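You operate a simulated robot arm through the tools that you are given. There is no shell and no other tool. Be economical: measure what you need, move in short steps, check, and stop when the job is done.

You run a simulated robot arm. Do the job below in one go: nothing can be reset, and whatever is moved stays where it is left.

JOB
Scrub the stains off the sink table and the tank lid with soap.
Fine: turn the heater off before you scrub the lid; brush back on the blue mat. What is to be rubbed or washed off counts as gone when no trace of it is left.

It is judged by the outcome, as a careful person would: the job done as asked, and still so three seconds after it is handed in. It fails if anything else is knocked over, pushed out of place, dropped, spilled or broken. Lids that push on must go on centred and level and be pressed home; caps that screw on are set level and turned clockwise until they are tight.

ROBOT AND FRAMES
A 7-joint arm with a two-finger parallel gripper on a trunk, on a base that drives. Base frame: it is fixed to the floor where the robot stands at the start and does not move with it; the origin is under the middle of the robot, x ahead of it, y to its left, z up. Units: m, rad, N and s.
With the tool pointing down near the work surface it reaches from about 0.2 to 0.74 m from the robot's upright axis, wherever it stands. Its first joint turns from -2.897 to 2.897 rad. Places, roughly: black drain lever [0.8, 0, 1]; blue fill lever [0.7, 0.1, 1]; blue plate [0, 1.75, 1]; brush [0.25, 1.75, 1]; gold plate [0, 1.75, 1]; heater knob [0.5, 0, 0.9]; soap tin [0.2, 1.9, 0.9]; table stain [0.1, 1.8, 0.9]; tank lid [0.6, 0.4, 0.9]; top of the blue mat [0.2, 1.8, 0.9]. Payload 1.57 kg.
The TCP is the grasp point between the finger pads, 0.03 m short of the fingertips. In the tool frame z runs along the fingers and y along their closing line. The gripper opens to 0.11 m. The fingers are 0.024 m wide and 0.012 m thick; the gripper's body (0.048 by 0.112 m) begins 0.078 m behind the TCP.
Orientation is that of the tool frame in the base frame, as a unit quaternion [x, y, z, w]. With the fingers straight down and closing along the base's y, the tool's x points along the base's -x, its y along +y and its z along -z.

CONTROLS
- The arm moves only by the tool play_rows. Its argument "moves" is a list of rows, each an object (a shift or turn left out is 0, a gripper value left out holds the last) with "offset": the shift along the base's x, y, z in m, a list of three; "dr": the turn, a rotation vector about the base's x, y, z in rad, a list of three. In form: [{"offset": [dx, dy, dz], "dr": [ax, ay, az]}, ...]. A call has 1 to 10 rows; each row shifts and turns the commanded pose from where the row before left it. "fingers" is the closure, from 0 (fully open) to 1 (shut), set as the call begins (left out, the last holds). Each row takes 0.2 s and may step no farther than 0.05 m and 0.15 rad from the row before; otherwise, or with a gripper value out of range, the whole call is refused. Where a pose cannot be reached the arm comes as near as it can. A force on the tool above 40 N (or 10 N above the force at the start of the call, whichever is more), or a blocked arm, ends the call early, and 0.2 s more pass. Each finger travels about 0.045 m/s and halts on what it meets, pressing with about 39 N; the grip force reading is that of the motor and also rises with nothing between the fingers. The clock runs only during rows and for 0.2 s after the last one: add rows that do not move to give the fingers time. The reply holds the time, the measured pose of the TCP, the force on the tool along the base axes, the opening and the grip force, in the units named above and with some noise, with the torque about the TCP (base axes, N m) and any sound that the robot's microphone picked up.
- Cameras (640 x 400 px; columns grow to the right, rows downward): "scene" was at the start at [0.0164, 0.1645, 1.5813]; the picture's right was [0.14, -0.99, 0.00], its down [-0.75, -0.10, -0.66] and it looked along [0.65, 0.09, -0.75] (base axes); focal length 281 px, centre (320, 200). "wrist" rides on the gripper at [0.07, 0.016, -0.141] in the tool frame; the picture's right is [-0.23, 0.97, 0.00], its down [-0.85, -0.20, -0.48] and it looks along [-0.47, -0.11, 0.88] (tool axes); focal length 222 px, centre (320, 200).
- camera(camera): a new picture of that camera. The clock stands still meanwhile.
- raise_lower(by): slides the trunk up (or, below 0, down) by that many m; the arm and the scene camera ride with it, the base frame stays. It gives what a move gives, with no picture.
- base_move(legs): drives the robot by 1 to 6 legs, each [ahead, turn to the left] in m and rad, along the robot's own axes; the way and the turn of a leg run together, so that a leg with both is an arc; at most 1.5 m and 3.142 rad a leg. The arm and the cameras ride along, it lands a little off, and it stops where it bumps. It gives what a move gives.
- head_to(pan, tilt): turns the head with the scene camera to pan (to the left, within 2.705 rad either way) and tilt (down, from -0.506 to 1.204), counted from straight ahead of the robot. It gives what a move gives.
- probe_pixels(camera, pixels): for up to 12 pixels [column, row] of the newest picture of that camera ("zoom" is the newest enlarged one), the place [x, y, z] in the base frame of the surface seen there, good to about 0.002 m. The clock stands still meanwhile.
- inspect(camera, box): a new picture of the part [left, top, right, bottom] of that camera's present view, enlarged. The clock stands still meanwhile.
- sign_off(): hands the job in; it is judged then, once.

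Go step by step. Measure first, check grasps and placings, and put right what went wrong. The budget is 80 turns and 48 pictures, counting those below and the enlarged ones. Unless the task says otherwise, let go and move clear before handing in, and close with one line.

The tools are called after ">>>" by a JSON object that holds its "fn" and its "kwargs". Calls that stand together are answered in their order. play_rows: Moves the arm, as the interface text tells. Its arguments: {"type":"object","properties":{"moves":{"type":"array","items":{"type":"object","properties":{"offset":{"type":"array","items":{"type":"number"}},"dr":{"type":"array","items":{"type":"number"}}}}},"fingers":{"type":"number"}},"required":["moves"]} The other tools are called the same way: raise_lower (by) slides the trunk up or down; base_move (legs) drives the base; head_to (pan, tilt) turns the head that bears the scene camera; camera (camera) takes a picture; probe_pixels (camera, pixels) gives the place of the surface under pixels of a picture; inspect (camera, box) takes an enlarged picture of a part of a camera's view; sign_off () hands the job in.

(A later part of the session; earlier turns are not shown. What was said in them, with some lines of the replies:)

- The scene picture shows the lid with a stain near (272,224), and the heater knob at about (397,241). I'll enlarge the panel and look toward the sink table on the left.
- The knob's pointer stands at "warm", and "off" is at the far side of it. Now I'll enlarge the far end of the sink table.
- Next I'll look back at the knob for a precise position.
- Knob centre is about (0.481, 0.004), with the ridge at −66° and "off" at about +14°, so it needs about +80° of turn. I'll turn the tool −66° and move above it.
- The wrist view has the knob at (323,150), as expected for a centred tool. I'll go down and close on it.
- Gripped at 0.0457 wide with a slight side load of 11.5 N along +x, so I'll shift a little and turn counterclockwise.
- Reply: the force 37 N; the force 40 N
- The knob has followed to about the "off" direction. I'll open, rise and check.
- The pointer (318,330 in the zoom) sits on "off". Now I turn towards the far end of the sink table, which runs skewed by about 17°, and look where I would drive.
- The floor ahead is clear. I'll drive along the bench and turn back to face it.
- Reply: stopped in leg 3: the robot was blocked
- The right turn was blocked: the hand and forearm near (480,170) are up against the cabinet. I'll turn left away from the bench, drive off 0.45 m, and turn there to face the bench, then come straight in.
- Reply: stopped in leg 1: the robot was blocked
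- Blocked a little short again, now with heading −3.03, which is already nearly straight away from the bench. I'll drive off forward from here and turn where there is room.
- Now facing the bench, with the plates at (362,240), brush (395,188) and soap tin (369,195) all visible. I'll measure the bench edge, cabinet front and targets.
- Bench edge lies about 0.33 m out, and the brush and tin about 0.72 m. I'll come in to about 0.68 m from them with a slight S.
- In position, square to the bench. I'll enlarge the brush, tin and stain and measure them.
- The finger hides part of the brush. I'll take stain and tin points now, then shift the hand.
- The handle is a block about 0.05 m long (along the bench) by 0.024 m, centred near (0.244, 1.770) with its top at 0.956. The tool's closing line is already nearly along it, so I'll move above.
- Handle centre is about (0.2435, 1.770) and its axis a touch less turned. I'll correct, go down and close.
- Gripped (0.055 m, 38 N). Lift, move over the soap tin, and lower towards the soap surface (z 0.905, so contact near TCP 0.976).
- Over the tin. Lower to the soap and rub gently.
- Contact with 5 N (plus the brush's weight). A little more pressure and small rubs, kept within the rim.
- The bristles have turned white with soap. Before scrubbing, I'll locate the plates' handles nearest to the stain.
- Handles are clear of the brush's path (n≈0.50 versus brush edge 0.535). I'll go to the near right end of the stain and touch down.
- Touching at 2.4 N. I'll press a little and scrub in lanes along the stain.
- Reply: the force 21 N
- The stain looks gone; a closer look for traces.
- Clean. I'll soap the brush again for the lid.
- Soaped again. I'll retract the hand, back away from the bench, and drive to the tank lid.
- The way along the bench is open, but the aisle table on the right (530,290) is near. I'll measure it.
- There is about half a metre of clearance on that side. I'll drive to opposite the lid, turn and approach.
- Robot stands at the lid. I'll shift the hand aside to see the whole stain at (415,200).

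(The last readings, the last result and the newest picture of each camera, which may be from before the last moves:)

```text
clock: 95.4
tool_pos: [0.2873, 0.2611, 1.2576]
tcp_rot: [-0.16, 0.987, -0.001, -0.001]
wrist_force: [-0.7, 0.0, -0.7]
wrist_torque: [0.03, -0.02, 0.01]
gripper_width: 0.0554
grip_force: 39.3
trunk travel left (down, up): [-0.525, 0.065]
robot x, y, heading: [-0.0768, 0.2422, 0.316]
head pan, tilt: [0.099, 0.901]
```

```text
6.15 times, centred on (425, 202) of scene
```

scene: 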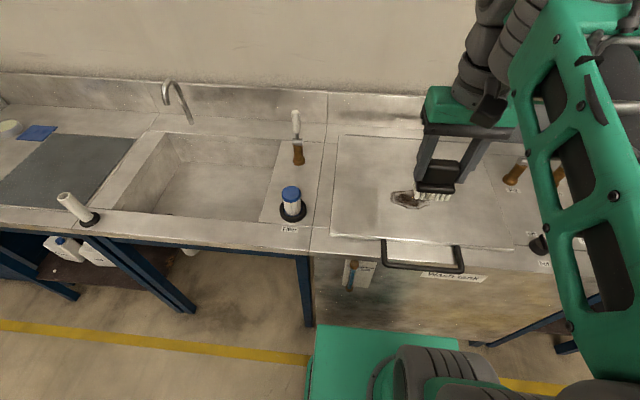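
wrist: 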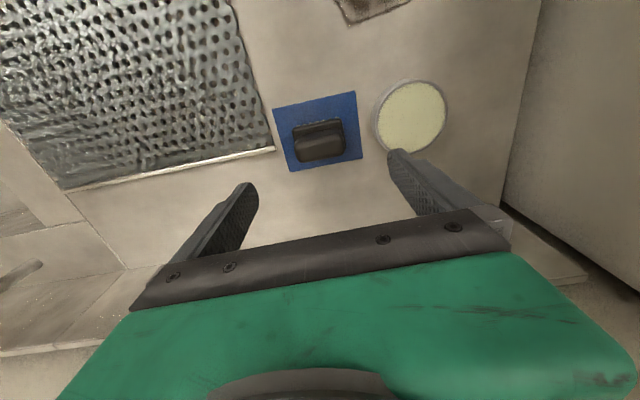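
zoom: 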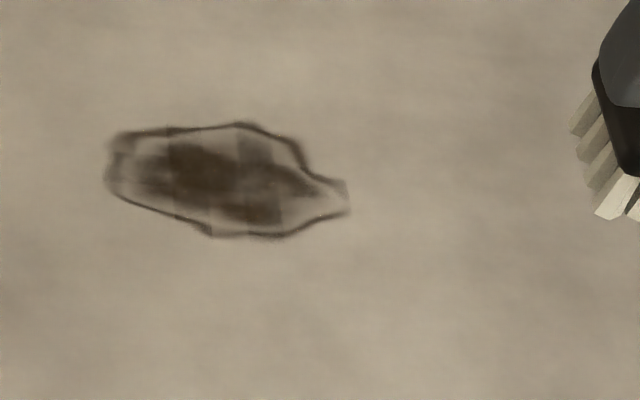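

>>> {"fn": "probe_pixels", "kwargs": {"camera": "zoom", "pixels": [[105, 175], [350, 210], [345, 182], [240, 122], [125, 132], [300, 142], [210, 236], [285, 240], [600, 200]]}}

```text
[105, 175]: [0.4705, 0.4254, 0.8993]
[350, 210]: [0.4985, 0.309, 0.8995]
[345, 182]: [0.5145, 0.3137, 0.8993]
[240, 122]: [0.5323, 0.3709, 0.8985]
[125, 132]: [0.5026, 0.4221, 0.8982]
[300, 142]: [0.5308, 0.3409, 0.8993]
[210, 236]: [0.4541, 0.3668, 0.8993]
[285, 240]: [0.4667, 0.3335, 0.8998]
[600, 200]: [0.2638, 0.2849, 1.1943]
```

The lid stain spans roughly 0.12 × 0.075 m around (0.495, 0.367) at z 0.899. I'll go to its near right end and touch down.

>>> {"fn": "play_rows", "kwargs": {"moves": [{"offset": [0.0245, 0.0044, -0.0351]}, {"offset": [0.0245, 0.0044, -0.0351]}, {"offset": [0.0245, 0.0044, -0.0351]}, {"offset": [0.0245, 0.0044, -0.0351]}, {"offset": [0.0245, 0.0044, -0.0351]}, {"offset": [0.0245, 0.0044, -0.0351]}, {"offset": [0.0245, 0.0044, -0.0351]}, {"offset": [0.0245, 0.0044, -0.0351]}, {"offset": [0, 0, -0.006]}, {}]}}

```text
clock: 97.6
tool_pos: [0.4845, 0.2979, 0.9679]
tcp_rot: [-0.16, 0.987, -0.001, 0.001]
wrist_force: [-0.2, -0.6, -0.2]
wrist_torque: [-0.01, -0.01, -0.02]
gripper_width: 0.0556
grip_force: 38.8
trunk travel left (down, up): [-0.525, 0.065]
robot x, y, heading: [-0.0761, 0.244, 0.323]
head pan, tilt: [0.099, 0.901]
```

>>> {"fn": "play_rows", "kwargs": {"moves": [{"offset": [0, 0, -0.0015]}, {"offset": [0, 0, -0.0015]}, {}]}}

```text
clock: 98.4
tool_pos: [0.4829, 0.2985, 0.9675]
tcp_rot: [-0.16, 0.987, -0.001, 0.001]
wrist_force: [-1.5, -0.1, 7.7]
wrist_torque: [0.21, -0.04, -0.02]
gripper_width: 0.0552
grip_force: 39.0
trunk travel left (down, up): [-0.525, 0.065]
robot x, y, heading: [-0.0754, 0.2455, 0.319]
head pan, tilt: [0.099, 0.901]
```

Contact at 7.7 N. I'll scrub in three lanes.

>>> {"fn": "play_rows", "kwargs": {"moves": [{"offset": [0, 0, -0.0012]}, {"offset": [-0.00804, 0.0268, 0]}, {"offset": [-0.00804, 0.0268, 0]}, {"offset": [-0.00804, 0.0268, 0]}, {"offset": [-0.00804, 0.0268, 0]}, {"offset": [-0.00804, 0.0268, 0]}, {"offset": [0.0283, 0.0085, 0]}]}}

>>> {"fn": "play_rows", "kwargs": {"moves": [{"offset": [0.00804, -0.0268, 0]}, {"offset": [0.00804, -0.0268, 0]}, {"offset": [0.00804, -0.0268, 0]}, {"offset": [0.00804, -0.0268, 0]}, {"offset": [0.00804, -0.0268, 0]}, {"offset": [0.0283, 0.0085, 0]}]}}

>>> {"fn": "play_rows", "kwargs": {"moves": [{"offset": [-0.00804, 0.0268, 0]}, {"offset": [-0.00804, 0.0268, 0]}, {"offset": [-0.00804, 0.0268, 0]}, {"offset": [-0.00804, 0.0268, 0]}, {"offset": [-0.00804, 0.0268, 0]}, {"offset": [0, 0, 0.04]}, {"offset": [0.02, -0.03, 0.03]}, {"offset": [0.02, -0.04, 0.02]}, {"offset": [0.01, -0.04, 0.02]}, {}]}}

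>>> {"fn": "inspect", "kwargs": {"camera": "scene", "box": [365, 160, 485, 240]}}

```text
clock: 100.0
tool_pos: [0.4698, 0.4413, 0.9645]
tcp_rot: [-0.162, 0.987, 0.0, 0.001]
wrist_force: [-1.9, 3.0, 17.2]
wrist_torque: [0.25, -0.12, 0.06]
gripper_width: 0.0556
grip_force: 39.0
trunk travel left (down, up): [-0.525, 0.065]
robot x, y, heading: [-0.0756, 0.2461, 0.32]
head pan, tilt: [0.099, 0.901]
```

```text
clock: 101.4
tool_pos: [0.5391, 0.3132, 0.9649]
tcp_rot: [-0.159, 0.987, 0.0, -0.001]
wrist_force: [0.5, 1.5, 1.3]
wrist_torque: [-0.02, -0.18, -0.01]
gripper_width: 0.0553
grip_force: 39.1
trunk travel left (down, up): [-0.525, 0.065]
robot x, y, heading: [-0.0798, 0.2389, 0.32]
head pan, tilt: [0.099, 0.901]
```

```text
clock: 103.6
tool_pos: [0.5495, 0.3394, 1.0771]
tcp_rot: [-0.161, 0.987, -0.001, -0.001]
wrist_force: [0.0, -0.7, -1.2]
wrist_torque: [0.02, -0.01, 0.04]
gripper_width: 0.0556
grip_force: 38.7
trunk travel left (down, up): [-0.525, 0.065]
robot x, y, heading: [-0.0778, 0.243, 0.323]
head pan, tilt: [0.099, 0.901]
```

```text
5.00 times, centred on (425, 200) of scene
```

zoom: 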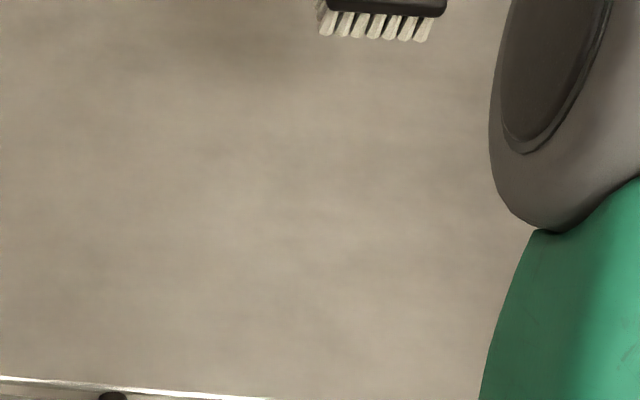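

The lid looks clean where the stain was. I'll retract the hand and check the lid closely once more.

>>> {"fn": "play_rows", "kwargs": {"moves": [{"offset": [-0.0407, 0.002, 0.0254]}, {"offset": [-0.0407, 0.002, 0.0254]}, {"offset": [-0.0407, 0.002, 0.0254]}, {"offset": [-0.0407, 0.002, 0.0254]}, {"offset": [-0.0407, 0.002, 0.0254]}, {"offset": [-0.0407, 0.002, 0.0254]}, {"offset": [-0.0407, 0.002, 0.0254]}, {}]}}

>>> {"fn": "camera", "kwargs": {"camera": "scene"}}

>>> {"fn": "inspect", "kwargs": {"camera": "scene", "box": [375, 170, 475, 235]}}

```text
clock: 105.4
tool_pos: [0.2638, 0.3551, 1.2533]
tcp_rot: [-0.159, 0.987, -0.001, 0.0]
wrist_force: [-0.4, -0.5, 0.5]
wrist_torque: [-0.01, -0.01, 0.0]
gripper_width: 0.0554
grip_force: 39.4
trunk travel left (down, up): [-0.525, 0.065]
robot x, y, heading: [-0.074, 0.2427, 0.318]
head pan, tilt: [0.099, 0.901]
```

```text
18 pictures are left
```

scene: 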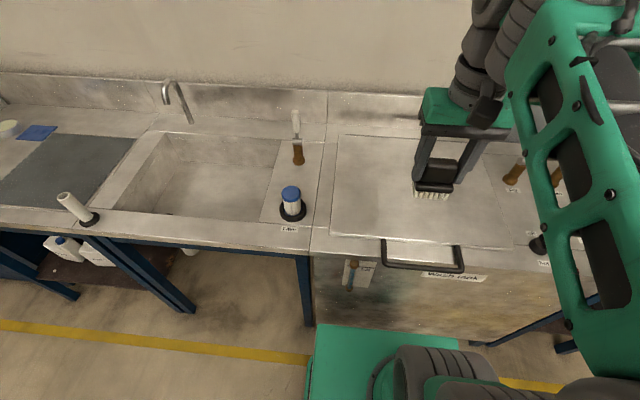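

```text
6.15 times, centred on (425, 202) of scene
```

zoom: 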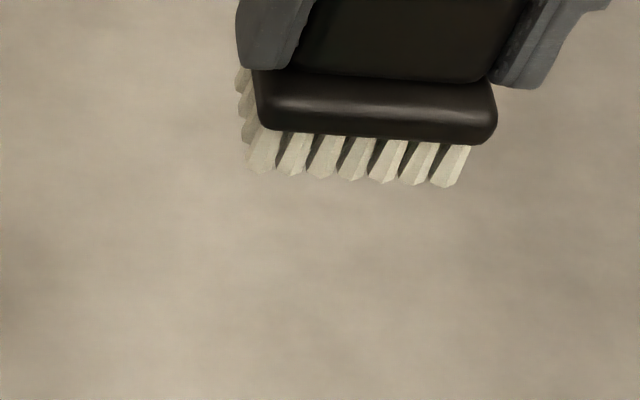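

The lid is clean. Now I'll drive back to the mat the same way: reverse, turn left, drive, turn right.

>>> {"fn": "base_move", "kwargs": {"legs": [[-0.38, 0], [0, 1.53], [1.39, 0], [0, -1.55]]}}

```text
clock: 122.0
tool_pos: [-0.4539, 1.5705, 1.2532]
tcp_rot: [-0.119, 0.993, -0.001, -0.001]
wrist_force: [-0.3, -0.3, -1.5]
wrist_torque: [0.01, 0.0, -0.01]
gripper_width: 0.0552
grip_force: 38.9
trunk travel left (down, up): [-0.525, 0.065]
robot x, y, heading: [-0.8014, 1.4841, 0.239]
head pan, tilt: [0.099, 0.901]
```

>>> {"fn": "base_move", "kwargs": {"legs": [[0.38, 0], [0, 0.05]]}}

>>> {"fn": "head_to", "kwargs": {"pan": 0.1, "tilt": 0.8}}

>>> {"fn": "inspect", "kwargs": {"camera": "scene", "box": [320, 150, 460, 250]}}

```text
clock: 124.8
tool_pos: [-0.0886, 1.6798, 1.2528]
tcp_rot: [-0.145, 0.989, -0.001, -0.001]
wrist_force: [-2.0, -0.4, 0.5]
wrist_torque: [0.0, -0.01, 0.02]
gripper_width: 0.0553
grip_force: 38.6
trunk travel left (down, up): [-0.525, 0.065]
robot x, y, heading: [-0.43, 1.5794, 0.295]
head pan, tilt: [0.099, 0.901]
```

```text
clock: 125.5
tool_pos: [-0.089, 1.6793, 1.2528]
tcp_rot: [-0.145, 0.989, -0.001, -0.001]
wrist_force: [0.3, -0.3, -1.1]
wrist_torque: [0.01, -0.03, -0.02]
gripper_width: 0.0551
grip_force: 38.5
trunk travel left (down, up): [-0.525, 0.065]
robot x, y, heading: [-0.436, 1.5748, 0.295]
head pan, tilt: [0.099, 0.799]
```

```text
4.00 times, centred on (390, 200) of scene
```

zoom: 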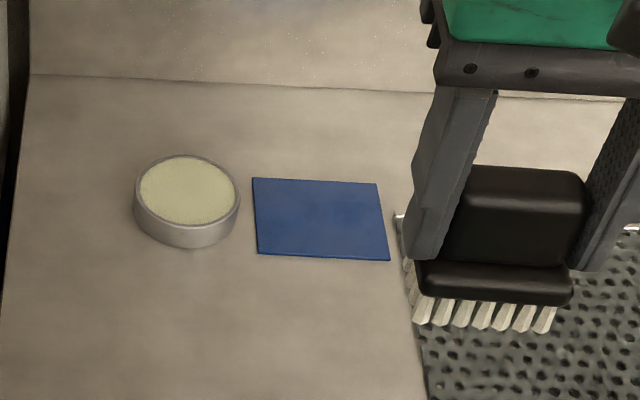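

The mat is clear and where it was. I'll verify its corners and move the brush above it.

>>> {"fn": "probe_pixels", "kwargs": {"camera": "zoom", "pixels": [[256, 181], [374, 187], [386, 255], [261, 250]]}}

>>> {"fn": "play_rows", "kwargs": {"moves": [{"offset": [0.037, 0.0101, -0.0225]}, {"offset": [0.037, 0.0101, -0.0225]}, {"offset": [0.037, 0.0101, -0.0225]}, {"offset": [0.037, 0.0101, -0.0225]}, {"offset": [0.037, 0.0101, -0.0225]}, {"offset": [0.037, 0.0101, -0.0225]}, {"offset": [0.037, 0.0101, -0.0225]}, {"offset": [0.037, 0.0101, -0.0225]}, {"offset": [0.037, 0.0101, -0.0225]}, {}]}}

```text
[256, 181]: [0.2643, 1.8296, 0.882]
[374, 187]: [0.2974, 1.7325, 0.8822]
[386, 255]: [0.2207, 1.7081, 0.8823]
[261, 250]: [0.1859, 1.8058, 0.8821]
```

```text
clock: 127.7
tool_pos: [0.2432, 1.7687, 1.0514]
tcp_rot: [-0.145, 0.989, -0.001, 0.001]
wrist_force: [-0.6, 0.7, -1.3]
wrist_torque: [0.01, 0.01, 0.01]
gripper_width: 0.0553
grip_force: 39.2
trunk travel left (down, up): [-0.525, 0.065]
robot x, y, heading: [-0.4345, 1.5762, 0.296]
head pan, tilt: [0.099, 0.799]
```

Over the mat's centre (0.242, 1.769). Lower to contact.

>>> {"fn": "play_rows", "kwargs": {"moves": [{"offset": [0, 0, -0.04]}, {"offset": [0, 0, -0.04]}, {"offset": [0, 0, -0.014]}, {"offset": [0, 0, -0.003]}, {}]}}

>>> {"fn": "play_rows", "kwargs": {"moves": [{"offset": [0, 0, -0.0015]}, {}]}}

```text
clock: 128.9
tool_pos: [0.2426, 1.7696, 0.9532]
tcp_rot: [-0.145, 0.989, -0.001, 0.0]
wrist_force: [0.4, -1.2, -0.8]
wrist_torque: [0.0, -0.02, 0.01]
gripper_width: 0.0552
grip_force: 38.6
trunk travel left (down, up): [-0.525, 0.065]
robot x, y, heading: [-0.4344, 1.578, 0.294]
head pan, tilt: [0.099, 0.799]
```

```text
clock: 129.5
tool_pos: [0.2431, 1.7703, 0.9512]
tcp_rot: [-0.145, 0.989, 0.0, 0.0]
wrist_force: [0.2, 0.6, -0.4]
wrist_torque: [0.02, 0.02, 0.04]
gripper_width: 0.0554
grip_force: 39.0
trunk travel left (down, up): [-0.525, 0.065]
robot x, y, heading: [-0.4347, 1.5798, 0.292]
head pan, tilt: [0.099, 0.799]
```

>>> {"fn": "play_rows", "kwargs": {"moves": [{"offset": [0, 0, -0.001]}, {}]}}

```text
clock: 130.1
tool_pos: [0.2434, 1.7697, 0.9521]
tcp_rot: [-0.146, 0.989, -0.001, 0.0]
wrist_force: [0.4, -0.2, -0.5]
wrist_torque: [-0.05, -0.03, -0.02]
gripper_width: 0.0553
grip_force: 39.1
trunk travel left (down, up): [-0.525, 0.065]
robot x, y, heading: [-0.4343, 1.5787, 0.295]
head pan, tilt: [0.099, 0.799]
```

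>>> {"fn": "play_rows", "kwargs": {"moves": [{"offset": [0, 0, -0.001]}, {}]}}

>>> {"fn": "inspect", "kwargs": {"camera": "scene", "box": [360, 150, 430, 225]}}

```text
clock: 130.7
tool_pos: [0.2443, 1.7712, 0.9508]
tcp_rot: [-0.145, 0.989, -0.001, -0.001]
wrist_force: [0.6, 0.1, -1.4]
wrist_torque: [0.02, 0.01, -0.02]
gripper_width: 0.0555
grip_force: 39.1
trunk travel left (down, up): [-0.525, 0.065]
robot x, y, heading: [-0.4347, 1.5805, 0.293]
head pan, tilt: [0.099, 0.799]
```

```text
5.33 times, centred on (395, 188) of scene
```

zoom: 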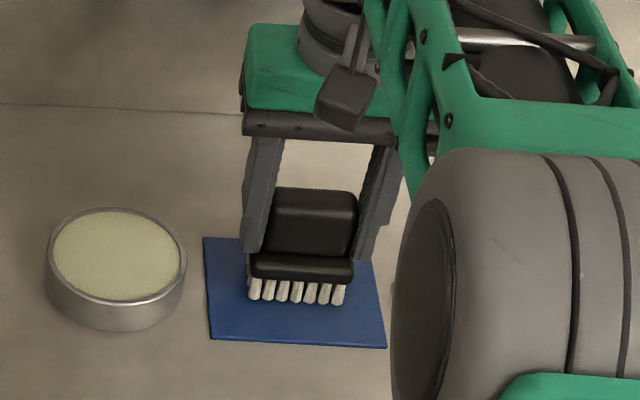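

Nearly down; I'll keep lowering by small steps until the force shows contact.

>>> {"fn": "play_rows", "kwargs": {"moves": [{"offset": [0, 0, -0.001]}, {}]}}

>>> {"fn": "play_rows", "kwargs": {"moves": [{"offset": [0, 0, -0.001]}, {}]}}

```text
clock: 131.3
tool_pos: [0.2447, 1.772, 0.9494]
tcp_rot: [-0.145, 0.989, -0.002, -0.001]
wrist_force: [-0.5, 0.3, -1.0]
wrist_torque: [-0.02, 0.0, -0.03]
gripper_width: 0.0554
grip_force: 39.8
trunk travel left (down, up): [-0.525, 0.065]
robot x, y, heading: [-0.437, 1.5732, 0.293]
head pan, tilt: [0.099, 0.799]
```

```text
clock: 131.9
tool_pos: [0.2442, 1.7709, 0.9474]
tcp_rot: [-0.145, 0.989, 0.0, -0.001]
wrist_force: [-0.2, -0.5, -0.6]
wrist_torque: [0.02, -0.04, -0.02]
gripper_width: 0.0553
grip_force: 39.9
trunk travel left (down, up): [-0.525, 0.065]
robot x, y, heading: [-0.4362, 1.5774, 0.293]
head pan, tilt: [0.099, 0.799]
```

The brush had worked up a few mm in the grip while scrubbing the lid (offset now about 0.065), so contact is due about here. Continue.

>>> {"fn": "play_rows", "kwargs": {"moves": [{"offset": [0, 0, -0.001]}, {}]}}

>>> {"fn": "play_rows", "kwargs": {"moves": [{"offset": [0, 0, -0.0007]}, {}]}}

```text
clock: 132.5
tool_pos: [0.2444, 1.7703, 0.9475]
tcp_rot: [-0.146, 0.989, -0.001, -0.001]
wrist_force: [-0.5, 0.3, -0.2]
wrist_torque: [-0.01, 0.01, 0.03]
gripper_width: 0.0554
grip_force: 39.0
trunk travel left (down, up): [-0.525, 0.065]
robot x, y, heading: [-0.432, 1.5759, 0.286]
head pan, tilt: [0.099, 0.799]
```

```text
clock: 133.1
tool_pos: [0.2449, 1.7707, 0.9466]
tcp_rot: [-0.145, 0.989, -0.001, 0.0]
wrist_force: [-1.4, -0.2, 1.1]
wrist_torque: [0.08, -0.03, 0.04]
gripper_width: 0.0555
grip_force: 38.8
trunk travel left (down, up): [-0.525, 0.065]
robot x, y, heading: [-0.4301, 1.5771, 0.289]
head pan, tilt: [0.099, 0.799]
```

Contact (1.1 N). Release gently and rise.

>>> {"fn": "play_rows", "kwargs": {"moves": [{}, {}, {}, {}, {"offset": [0, 0, 0.03]}, {"offset": [0, 0, 0.04]}, {"offset": [0, 0, 0.04]}, {"offset": [-0.03, -0.01, 0.03]}, {"offset": [-0.03, -0.02, 0.03]}], "fingers": 0.2}}

>>> {"fn": "play_rows", "kwargs": {"moves": [{"offset": [-0.04, -0.02, 0.01]}, {"offset": [-0.04, -0.02, 0.01]}, {"offset": [-0.04, -0.02, 0.01]}, {"offset": [-0.04, -0.02, 0]}, {"offset": [-0.04, -0.02, 0]}, {"offset": [0, -0.04, 0]}, {"offset": [0, -0.04, 0]}, {}]}}

>>> {"fn": "inspect", "kwargs": {"camera": "scene", "box": [320, 140, 440, 300]}}

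```text
clock: 135.1
tool_pos: [0.1829, 1.7394, 1.1185]
tcp_rot: [-0.145, 0.989, 0.0, 0.0]
wrist_force: [0.6, 1.1, -0.5]
wrist_torque: [0.03, -0.02, -0.01]
gripper_width: 0.0881
grip_force: 0.1
trunk travel left (down, up): [-0.525, 0.065]
robot x, y, heading: [-0.4347, 1.5752, 0.29]
head pan, tilt: [0.099, 0.799]
```

```text
clock: 136.9
tool_pos: [-0.0169, 1.56, 1.145]
tcp_rot: [-0.146, 0.989, 0.0, 0.0]
wrist_force: [-0.5, -0.3, -0.2]
wrist_torque: [-0.06, -0.05, 0.01]
gripper_width: 0.0879
grip_force: 0.2
trunk travel left (down, up): [-0.525, 0.065]
robot x, y, heading: [-0.4359, 1.5778, 0.289]
head pan, tilt: [0.099, 0.799]
```

```text
2.50 times, centred on (380, 220) of scene
```

zoom: 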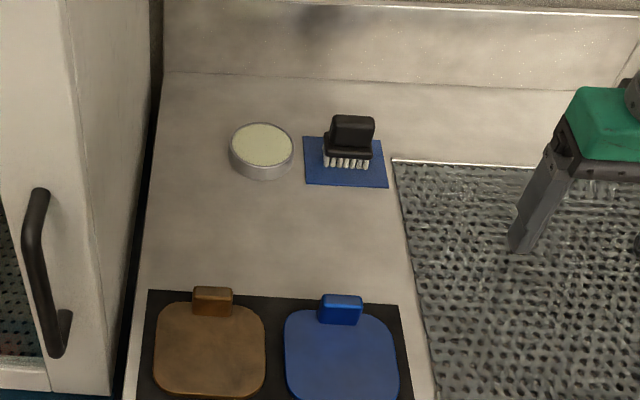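

The brush stands upright on the blue mat, both stained spots are clean and the plates and tin are in place, so I hand in.

>>> {"fn": "sign_off", "kwargs": {}}

```text
The job is handed in.
```

I turned the heater off first, then scrubbed both stains with soap until the camera showed no trace of either, and put the brush back upright on the blue mat.
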